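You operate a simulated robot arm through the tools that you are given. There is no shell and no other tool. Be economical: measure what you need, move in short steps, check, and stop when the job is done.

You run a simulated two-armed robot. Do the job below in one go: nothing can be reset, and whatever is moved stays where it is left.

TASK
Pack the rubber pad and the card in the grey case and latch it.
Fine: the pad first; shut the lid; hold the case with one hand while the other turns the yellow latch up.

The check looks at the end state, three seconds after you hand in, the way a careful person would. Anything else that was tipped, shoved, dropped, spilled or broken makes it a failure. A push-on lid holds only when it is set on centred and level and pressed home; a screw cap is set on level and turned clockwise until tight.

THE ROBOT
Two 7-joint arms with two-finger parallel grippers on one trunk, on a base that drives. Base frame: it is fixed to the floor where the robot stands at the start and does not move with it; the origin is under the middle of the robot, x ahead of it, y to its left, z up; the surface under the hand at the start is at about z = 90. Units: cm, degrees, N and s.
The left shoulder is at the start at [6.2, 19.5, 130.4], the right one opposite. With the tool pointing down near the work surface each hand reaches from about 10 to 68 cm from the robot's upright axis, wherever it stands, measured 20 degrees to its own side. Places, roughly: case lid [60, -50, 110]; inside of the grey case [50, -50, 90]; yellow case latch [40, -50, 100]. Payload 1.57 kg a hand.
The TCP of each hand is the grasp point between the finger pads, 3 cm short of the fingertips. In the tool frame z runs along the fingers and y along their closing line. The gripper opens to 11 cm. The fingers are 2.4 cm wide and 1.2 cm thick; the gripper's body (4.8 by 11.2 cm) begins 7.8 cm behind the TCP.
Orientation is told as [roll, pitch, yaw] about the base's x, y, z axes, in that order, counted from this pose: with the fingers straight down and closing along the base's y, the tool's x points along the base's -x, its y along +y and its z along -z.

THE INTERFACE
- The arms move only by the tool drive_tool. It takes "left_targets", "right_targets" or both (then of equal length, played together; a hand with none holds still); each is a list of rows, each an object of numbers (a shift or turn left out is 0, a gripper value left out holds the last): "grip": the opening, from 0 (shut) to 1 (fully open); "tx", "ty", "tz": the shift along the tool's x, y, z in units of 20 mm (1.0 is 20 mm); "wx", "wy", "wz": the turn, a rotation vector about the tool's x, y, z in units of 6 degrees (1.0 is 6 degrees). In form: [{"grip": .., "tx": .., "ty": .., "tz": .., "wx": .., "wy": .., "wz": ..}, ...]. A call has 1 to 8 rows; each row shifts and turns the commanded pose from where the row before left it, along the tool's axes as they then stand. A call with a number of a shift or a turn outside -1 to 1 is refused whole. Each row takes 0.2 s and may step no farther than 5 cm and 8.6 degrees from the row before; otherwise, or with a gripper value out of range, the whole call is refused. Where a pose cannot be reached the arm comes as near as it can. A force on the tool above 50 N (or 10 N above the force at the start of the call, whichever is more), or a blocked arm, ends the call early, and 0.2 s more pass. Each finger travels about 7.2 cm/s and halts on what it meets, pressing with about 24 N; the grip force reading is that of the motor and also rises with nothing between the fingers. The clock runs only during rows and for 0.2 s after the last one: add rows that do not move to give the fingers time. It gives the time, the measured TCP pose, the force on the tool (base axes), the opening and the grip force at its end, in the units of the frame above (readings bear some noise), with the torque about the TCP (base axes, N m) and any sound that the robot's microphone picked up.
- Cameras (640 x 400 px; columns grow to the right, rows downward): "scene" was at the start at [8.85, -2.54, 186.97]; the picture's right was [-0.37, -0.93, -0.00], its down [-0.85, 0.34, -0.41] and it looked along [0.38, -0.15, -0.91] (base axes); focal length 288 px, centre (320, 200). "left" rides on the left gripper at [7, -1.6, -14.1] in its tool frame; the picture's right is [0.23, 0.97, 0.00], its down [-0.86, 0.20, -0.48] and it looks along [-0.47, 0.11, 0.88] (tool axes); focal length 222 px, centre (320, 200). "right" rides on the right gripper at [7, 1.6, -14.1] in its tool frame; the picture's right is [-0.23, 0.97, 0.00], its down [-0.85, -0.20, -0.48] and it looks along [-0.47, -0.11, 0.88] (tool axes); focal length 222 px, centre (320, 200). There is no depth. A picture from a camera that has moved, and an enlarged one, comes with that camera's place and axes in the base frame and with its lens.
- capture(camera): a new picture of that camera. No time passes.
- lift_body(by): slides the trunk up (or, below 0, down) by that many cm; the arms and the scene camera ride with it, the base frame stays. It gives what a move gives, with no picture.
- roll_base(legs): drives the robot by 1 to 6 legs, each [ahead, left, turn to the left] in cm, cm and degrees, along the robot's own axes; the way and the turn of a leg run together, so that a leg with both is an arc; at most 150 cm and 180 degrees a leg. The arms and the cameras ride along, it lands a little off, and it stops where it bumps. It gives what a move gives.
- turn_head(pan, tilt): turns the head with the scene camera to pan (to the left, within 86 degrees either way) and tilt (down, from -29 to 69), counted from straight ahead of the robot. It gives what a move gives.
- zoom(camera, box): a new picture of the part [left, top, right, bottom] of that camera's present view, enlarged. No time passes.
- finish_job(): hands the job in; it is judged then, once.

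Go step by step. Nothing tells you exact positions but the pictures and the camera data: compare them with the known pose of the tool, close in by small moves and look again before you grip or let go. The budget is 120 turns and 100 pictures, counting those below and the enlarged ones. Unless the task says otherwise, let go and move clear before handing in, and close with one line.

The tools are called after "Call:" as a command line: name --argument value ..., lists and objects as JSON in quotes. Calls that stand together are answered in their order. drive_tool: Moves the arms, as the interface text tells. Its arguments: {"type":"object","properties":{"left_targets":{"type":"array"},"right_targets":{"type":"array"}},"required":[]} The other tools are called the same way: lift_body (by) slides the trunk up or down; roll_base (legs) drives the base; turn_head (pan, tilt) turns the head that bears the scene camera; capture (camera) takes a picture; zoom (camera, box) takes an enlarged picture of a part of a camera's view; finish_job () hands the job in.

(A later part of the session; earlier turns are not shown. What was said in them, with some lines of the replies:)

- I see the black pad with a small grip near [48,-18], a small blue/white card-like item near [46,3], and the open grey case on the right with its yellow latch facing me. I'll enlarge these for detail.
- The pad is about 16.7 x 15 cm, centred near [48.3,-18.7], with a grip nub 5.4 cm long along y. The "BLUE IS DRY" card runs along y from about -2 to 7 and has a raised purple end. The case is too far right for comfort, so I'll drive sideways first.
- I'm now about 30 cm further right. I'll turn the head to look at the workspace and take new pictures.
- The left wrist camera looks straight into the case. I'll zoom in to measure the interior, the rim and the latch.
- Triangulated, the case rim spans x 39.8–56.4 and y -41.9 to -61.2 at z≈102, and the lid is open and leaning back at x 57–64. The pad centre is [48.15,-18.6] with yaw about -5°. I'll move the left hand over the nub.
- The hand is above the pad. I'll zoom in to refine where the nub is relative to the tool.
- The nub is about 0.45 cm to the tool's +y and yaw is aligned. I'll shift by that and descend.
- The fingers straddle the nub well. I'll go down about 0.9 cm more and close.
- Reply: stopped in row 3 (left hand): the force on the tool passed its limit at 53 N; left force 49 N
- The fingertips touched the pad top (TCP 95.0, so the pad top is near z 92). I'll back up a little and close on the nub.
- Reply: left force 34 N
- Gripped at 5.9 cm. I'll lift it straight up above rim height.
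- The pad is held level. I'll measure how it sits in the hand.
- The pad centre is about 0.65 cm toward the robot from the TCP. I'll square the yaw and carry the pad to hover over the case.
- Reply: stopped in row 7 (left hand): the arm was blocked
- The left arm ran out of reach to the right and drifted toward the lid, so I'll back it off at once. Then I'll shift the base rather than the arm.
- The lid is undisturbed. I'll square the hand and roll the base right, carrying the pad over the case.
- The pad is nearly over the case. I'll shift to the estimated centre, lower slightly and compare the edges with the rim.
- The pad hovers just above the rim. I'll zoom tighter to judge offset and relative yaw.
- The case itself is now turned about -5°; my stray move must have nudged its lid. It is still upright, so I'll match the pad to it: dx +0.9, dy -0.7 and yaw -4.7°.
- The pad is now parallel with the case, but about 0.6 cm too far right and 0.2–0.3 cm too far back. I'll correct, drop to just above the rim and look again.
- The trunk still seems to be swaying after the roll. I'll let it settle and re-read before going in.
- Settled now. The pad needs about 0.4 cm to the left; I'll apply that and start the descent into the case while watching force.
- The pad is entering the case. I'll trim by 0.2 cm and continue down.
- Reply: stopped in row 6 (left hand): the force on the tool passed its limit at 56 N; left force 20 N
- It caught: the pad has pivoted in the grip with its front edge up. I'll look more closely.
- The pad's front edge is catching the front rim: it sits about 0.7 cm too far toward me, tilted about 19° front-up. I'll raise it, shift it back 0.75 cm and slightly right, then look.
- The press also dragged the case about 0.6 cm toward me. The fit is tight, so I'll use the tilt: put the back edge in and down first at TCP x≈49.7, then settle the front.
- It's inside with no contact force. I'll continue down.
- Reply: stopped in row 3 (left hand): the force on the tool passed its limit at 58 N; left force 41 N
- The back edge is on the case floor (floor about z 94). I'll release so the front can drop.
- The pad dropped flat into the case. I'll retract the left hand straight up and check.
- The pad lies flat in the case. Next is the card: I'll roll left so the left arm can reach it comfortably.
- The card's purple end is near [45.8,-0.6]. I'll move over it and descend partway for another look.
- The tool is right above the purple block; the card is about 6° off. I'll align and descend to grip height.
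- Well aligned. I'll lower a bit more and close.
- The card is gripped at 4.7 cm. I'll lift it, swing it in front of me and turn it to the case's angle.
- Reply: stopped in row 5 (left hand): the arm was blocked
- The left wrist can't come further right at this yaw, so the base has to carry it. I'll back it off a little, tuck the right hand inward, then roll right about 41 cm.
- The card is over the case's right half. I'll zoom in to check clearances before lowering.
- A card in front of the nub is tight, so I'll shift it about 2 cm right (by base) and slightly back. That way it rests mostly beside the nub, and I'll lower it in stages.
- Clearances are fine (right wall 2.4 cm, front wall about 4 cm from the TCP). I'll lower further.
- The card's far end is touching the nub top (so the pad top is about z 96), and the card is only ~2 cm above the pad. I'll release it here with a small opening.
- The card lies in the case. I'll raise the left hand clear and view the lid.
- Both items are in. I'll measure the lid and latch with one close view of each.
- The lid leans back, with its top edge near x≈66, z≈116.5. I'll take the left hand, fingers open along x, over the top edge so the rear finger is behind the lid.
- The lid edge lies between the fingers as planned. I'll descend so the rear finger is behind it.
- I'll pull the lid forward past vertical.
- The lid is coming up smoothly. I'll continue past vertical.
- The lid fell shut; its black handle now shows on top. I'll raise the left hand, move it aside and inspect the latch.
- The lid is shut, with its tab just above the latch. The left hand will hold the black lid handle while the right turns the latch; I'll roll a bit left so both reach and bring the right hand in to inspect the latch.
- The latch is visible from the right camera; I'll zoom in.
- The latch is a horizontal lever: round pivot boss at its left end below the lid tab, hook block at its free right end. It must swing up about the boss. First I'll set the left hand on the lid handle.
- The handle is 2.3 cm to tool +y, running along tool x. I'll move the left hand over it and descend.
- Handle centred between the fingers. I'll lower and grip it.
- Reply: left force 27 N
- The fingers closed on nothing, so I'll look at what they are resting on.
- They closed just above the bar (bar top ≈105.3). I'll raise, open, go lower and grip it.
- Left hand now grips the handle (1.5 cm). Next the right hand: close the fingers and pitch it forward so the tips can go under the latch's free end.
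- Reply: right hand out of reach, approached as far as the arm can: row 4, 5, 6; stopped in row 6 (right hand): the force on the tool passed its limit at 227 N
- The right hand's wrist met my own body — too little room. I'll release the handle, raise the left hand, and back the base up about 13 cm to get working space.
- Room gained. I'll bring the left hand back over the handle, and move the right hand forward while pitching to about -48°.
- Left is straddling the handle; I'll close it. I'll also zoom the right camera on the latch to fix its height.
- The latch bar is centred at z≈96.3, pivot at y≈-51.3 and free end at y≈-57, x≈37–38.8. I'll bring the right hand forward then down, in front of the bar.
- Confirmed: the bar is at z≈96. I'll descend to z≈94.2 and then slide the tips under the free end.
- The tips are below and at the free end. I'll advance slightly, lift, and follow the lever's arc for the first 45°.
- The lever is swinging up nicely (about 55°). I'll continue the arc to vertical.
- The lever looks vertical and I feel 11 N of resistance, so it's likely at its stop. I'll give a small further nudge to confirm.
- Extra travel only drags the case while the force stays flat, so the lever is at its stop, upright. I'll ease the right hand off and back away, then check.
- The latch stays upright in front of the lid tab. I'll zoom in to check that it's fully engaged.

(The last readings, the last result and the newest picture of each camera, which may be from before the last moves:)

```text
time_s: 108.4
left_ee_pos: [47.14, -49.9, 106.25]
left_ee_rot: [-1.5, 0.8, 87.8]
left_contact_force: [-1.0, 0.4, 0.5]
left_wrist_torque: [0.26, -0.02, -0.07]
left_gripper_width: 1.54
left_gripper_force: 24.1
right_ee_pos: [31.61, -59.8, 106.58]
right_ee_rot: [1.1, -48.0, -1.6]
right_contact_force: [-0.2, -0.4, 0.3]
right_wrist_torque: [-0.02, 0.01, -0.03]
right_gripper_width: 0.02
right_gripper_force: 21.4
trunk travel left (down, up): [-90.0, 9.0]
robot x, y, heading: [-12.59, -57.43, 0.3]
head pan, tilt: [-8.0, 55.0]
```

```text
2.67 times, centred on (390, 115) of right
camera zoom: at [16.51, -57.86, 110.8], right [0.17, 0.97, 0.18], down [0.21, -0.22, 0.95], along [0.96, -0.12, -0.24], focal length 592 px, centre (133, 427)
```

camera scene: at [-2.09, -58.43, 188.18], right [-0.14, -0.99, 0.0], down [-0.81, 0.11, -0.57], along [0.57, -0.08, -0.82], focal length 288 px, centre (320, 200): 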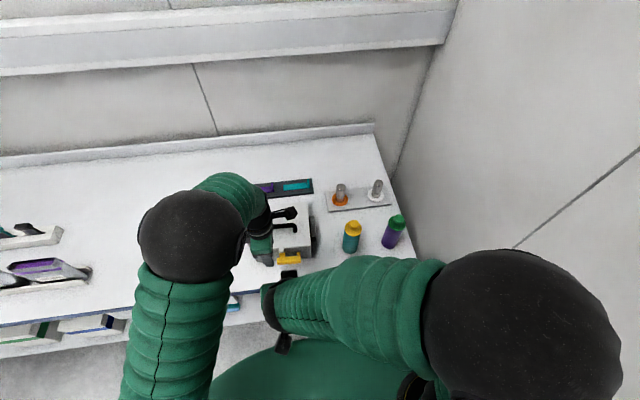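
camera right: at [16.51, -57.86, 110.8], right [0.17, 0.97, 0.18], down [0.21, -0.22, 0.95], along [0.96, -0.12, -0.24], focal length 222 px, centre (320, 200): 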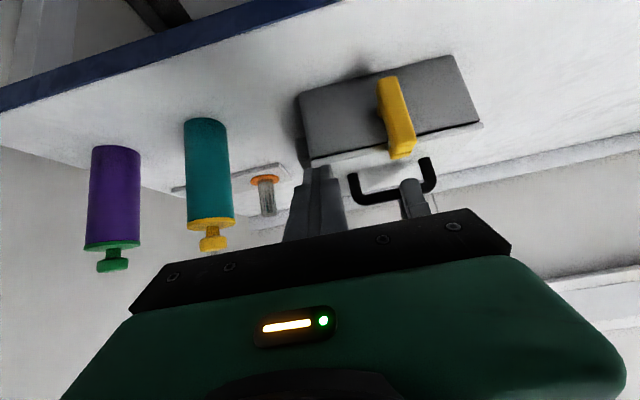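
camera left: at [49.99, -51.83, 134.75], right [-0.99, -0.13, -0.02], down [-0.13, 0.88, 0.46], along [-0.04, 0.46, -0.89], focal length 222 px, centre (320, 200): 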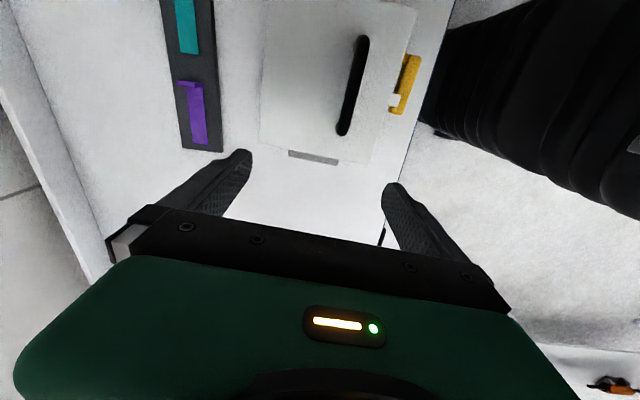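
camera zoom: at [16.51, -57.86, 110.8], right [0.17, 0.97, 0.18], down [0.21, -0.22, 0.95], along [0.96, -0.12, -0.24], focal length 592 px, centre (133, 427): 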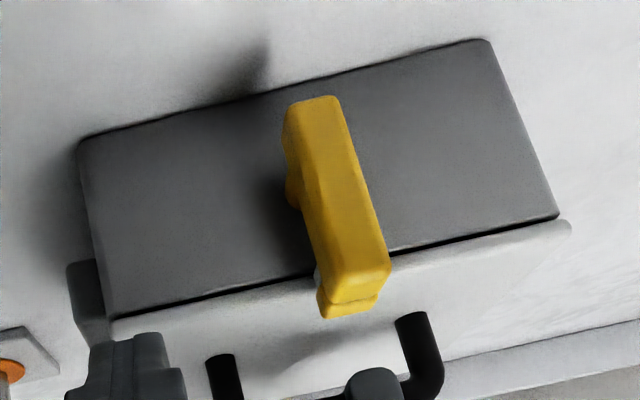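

The lever is upright with its hook block over the lid tab. I'll release the handle and retract both hands.

Call:
drive_tool --left_targets '[{"grip": 0.15}, {"grip": 0.35}, {"grip": 0.5}, {"tz": -0.4}, {"tz": -1}, {"tz": -1}, {"tz": -1}, {"tz": -1}]' --right_targets '[{"tz": -0.6, "tx": -0.6}, {"tz": -0.6, "tx": -0.6}, {"tz": -0.6, "tx": -0.6}, {}, {}, {}, {}, {}]'

Call:
drive_tool --left_targets '[{"tx": -1}, {"tx": -1}, {"tx": -1}, {"tx": -1}, {"tx": -1}, {"tx": -1}, {"tx": -1}, {"tx": -1}]' --right_targets '[{"ty": -1, "tz": -0.3, "tx": -0.3}, {"ty": -1, "tz": -0.3, "tx": -0.3}, {"ty": -1, "tz": -0.3, "tx": -0.3}, {"ty": -1}, {"ty": -1}, {"ty": -1}, {"ty": -1}, {}]'

Call:
capture --camera "scene"

```text
time_s: 110.2
left_ee_pos: [46.81, -49.7, 115.16]
left_ee_rot: [-1.4, 0.9, 88.0]
left_contact_force: [-0.5, -0.4, 0.3]
left_wrist_torque: [0.01, 0.0, 0.04]
left_gripper_width: 5.52
left_gripper_force: 0.1
right_ee_pos: [31.4, -59.84, 111.62]
right_ee_rot: [1.1, -48.1, -1.7]
right_contact_force: [0.6, -0.2, 0.2]
right_wrist_torque: [-0.02, 0.0, 0.0]
right_gripper_width: 0.0
right_gripper_force: 21.1
trunk travel left (down, up): [-90.0, 9.0]
robot x, y, heading: [-12.49, -57.21, 0.2]
head pan, tilt: [-8.0, 55.0]
```

```text
time_s: 112.0
left_ee_pos: [47.56, -33.49, 114.96]
left_ee_rot: [-1.6, 0.9, 87.9]
left_contact_force: [0.8, -0.5, -0.1]
left_wrist_torque: [-0.02, 0.02, 0.02]
left_gripper_width: 5.51
left_gripper_force: 0.1
right_ee_pos: [32.98, -73.2, 112.98]
right_ee_rot: [1.1, -48.0, -1.7]
right_contact_force: [-0.5, 0.0, -0.3]
right_wrist_torque: [0.0, -0.01, -0.01]
right_gripper_width: 0.02
right_gripper_force: 20.9
right hand out of reach, approached as far as the arm can: row 4, 5, 6, 7
trunk travel left (down, up): [-90.0, 9.0]
robot x, y, heading: [-12.67, -57.08, 0.2]
head pan, tilt: [-8.0, 55.0]
```

```text
7 pictures are left
camera scene: at [-2.12, -58.42, 188.18], right [-0.14, -0.99, 0.0], down [-0.81, 0.11, -0.57], along [0.57, -0.08, -0.82], focal length 288 px, centre (320, 200)
```

scene: 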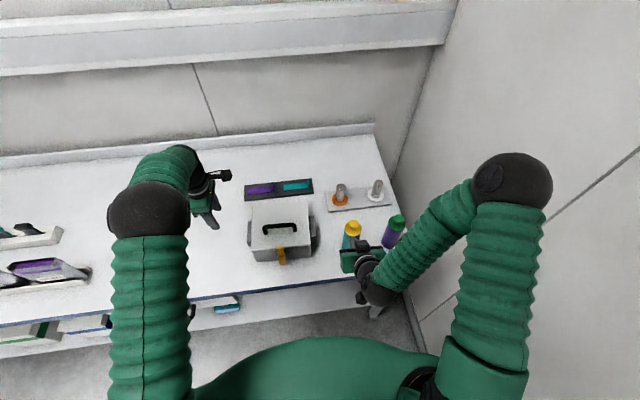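

The case is shut with the latch up, and all the other objects are standing. I'll lift the right hand away from the bottles and take a final close look.

Call:
drive_tool --right_targets '[{"tz": -0.67, "tx": -0.74}, {"tz": -0.67, "tx": -0.74}, {"tz": -0.67, "tx": -0.74}, {"tz": -0.67, "tx": -0.74}, {"tz": -0.5, "tx": -0.4}, {}]'

Call:
zoom --camera "scene" --box '[225, 165, 415, 290]'

```text
time_s: 113.4
left_ee_pos: [47.68, -33.62, 114.75]
left_ee_rot: [-1.5, 0.8, 87.9]
left_contact_force: [0.1, 0.7, -0.1]
left_wrist_torque: [0.03, 0.04, 0.0]
left_gripper_width: 5.47
left_gripper_force: 0.0
right_ee_pos: [35.48, -72.75, 121.41]
right_ee_rot: [1.3, -48.0, -1.7]
right_contact_force: [-0.6, 0.8, 0.4]
right_wrist_torque: [0.01, 0.01, 0.02]
right_gripper_width: 0.0
right_gripper_force: 21.7
right hand out of reach, approached as far as the arm can: row 1, 2, 3, 4, 5
trunk travel left (down, up): [-90.0, 9.0]
robot x, y, heading: [-12.86, -57.38, 0.1]
head pan, tilt: [-8.0, 55.0]
```

```text
3.20 times, centred on (320, 228) of scene
camera zoom: at [-2.16, -58.56, 188.18], right [-0.14, -0.99, 0.0], down [-0.81, 0.11, -0.57], along [0.57, -0.08, -0.82], focal length 923 px, centre (320, 112)
```

zoom: 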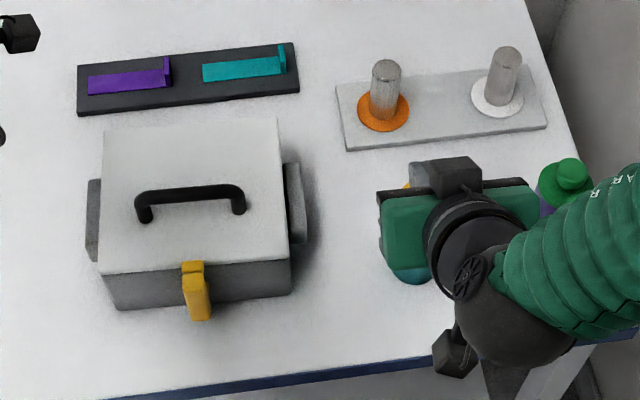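

The case is closed with the latch upright and hooked over the lid tab. Both hands are clear and nothing else has been disturbed, so I'm handing in.

Call:
finish_job

```text
The job is handed in.
```

The pad and then the card are packed in the grey case, the lid is shut, and the yellow latch is turned up over the lid tab. The case slid and turned a few degrees on the table while I was packing it.
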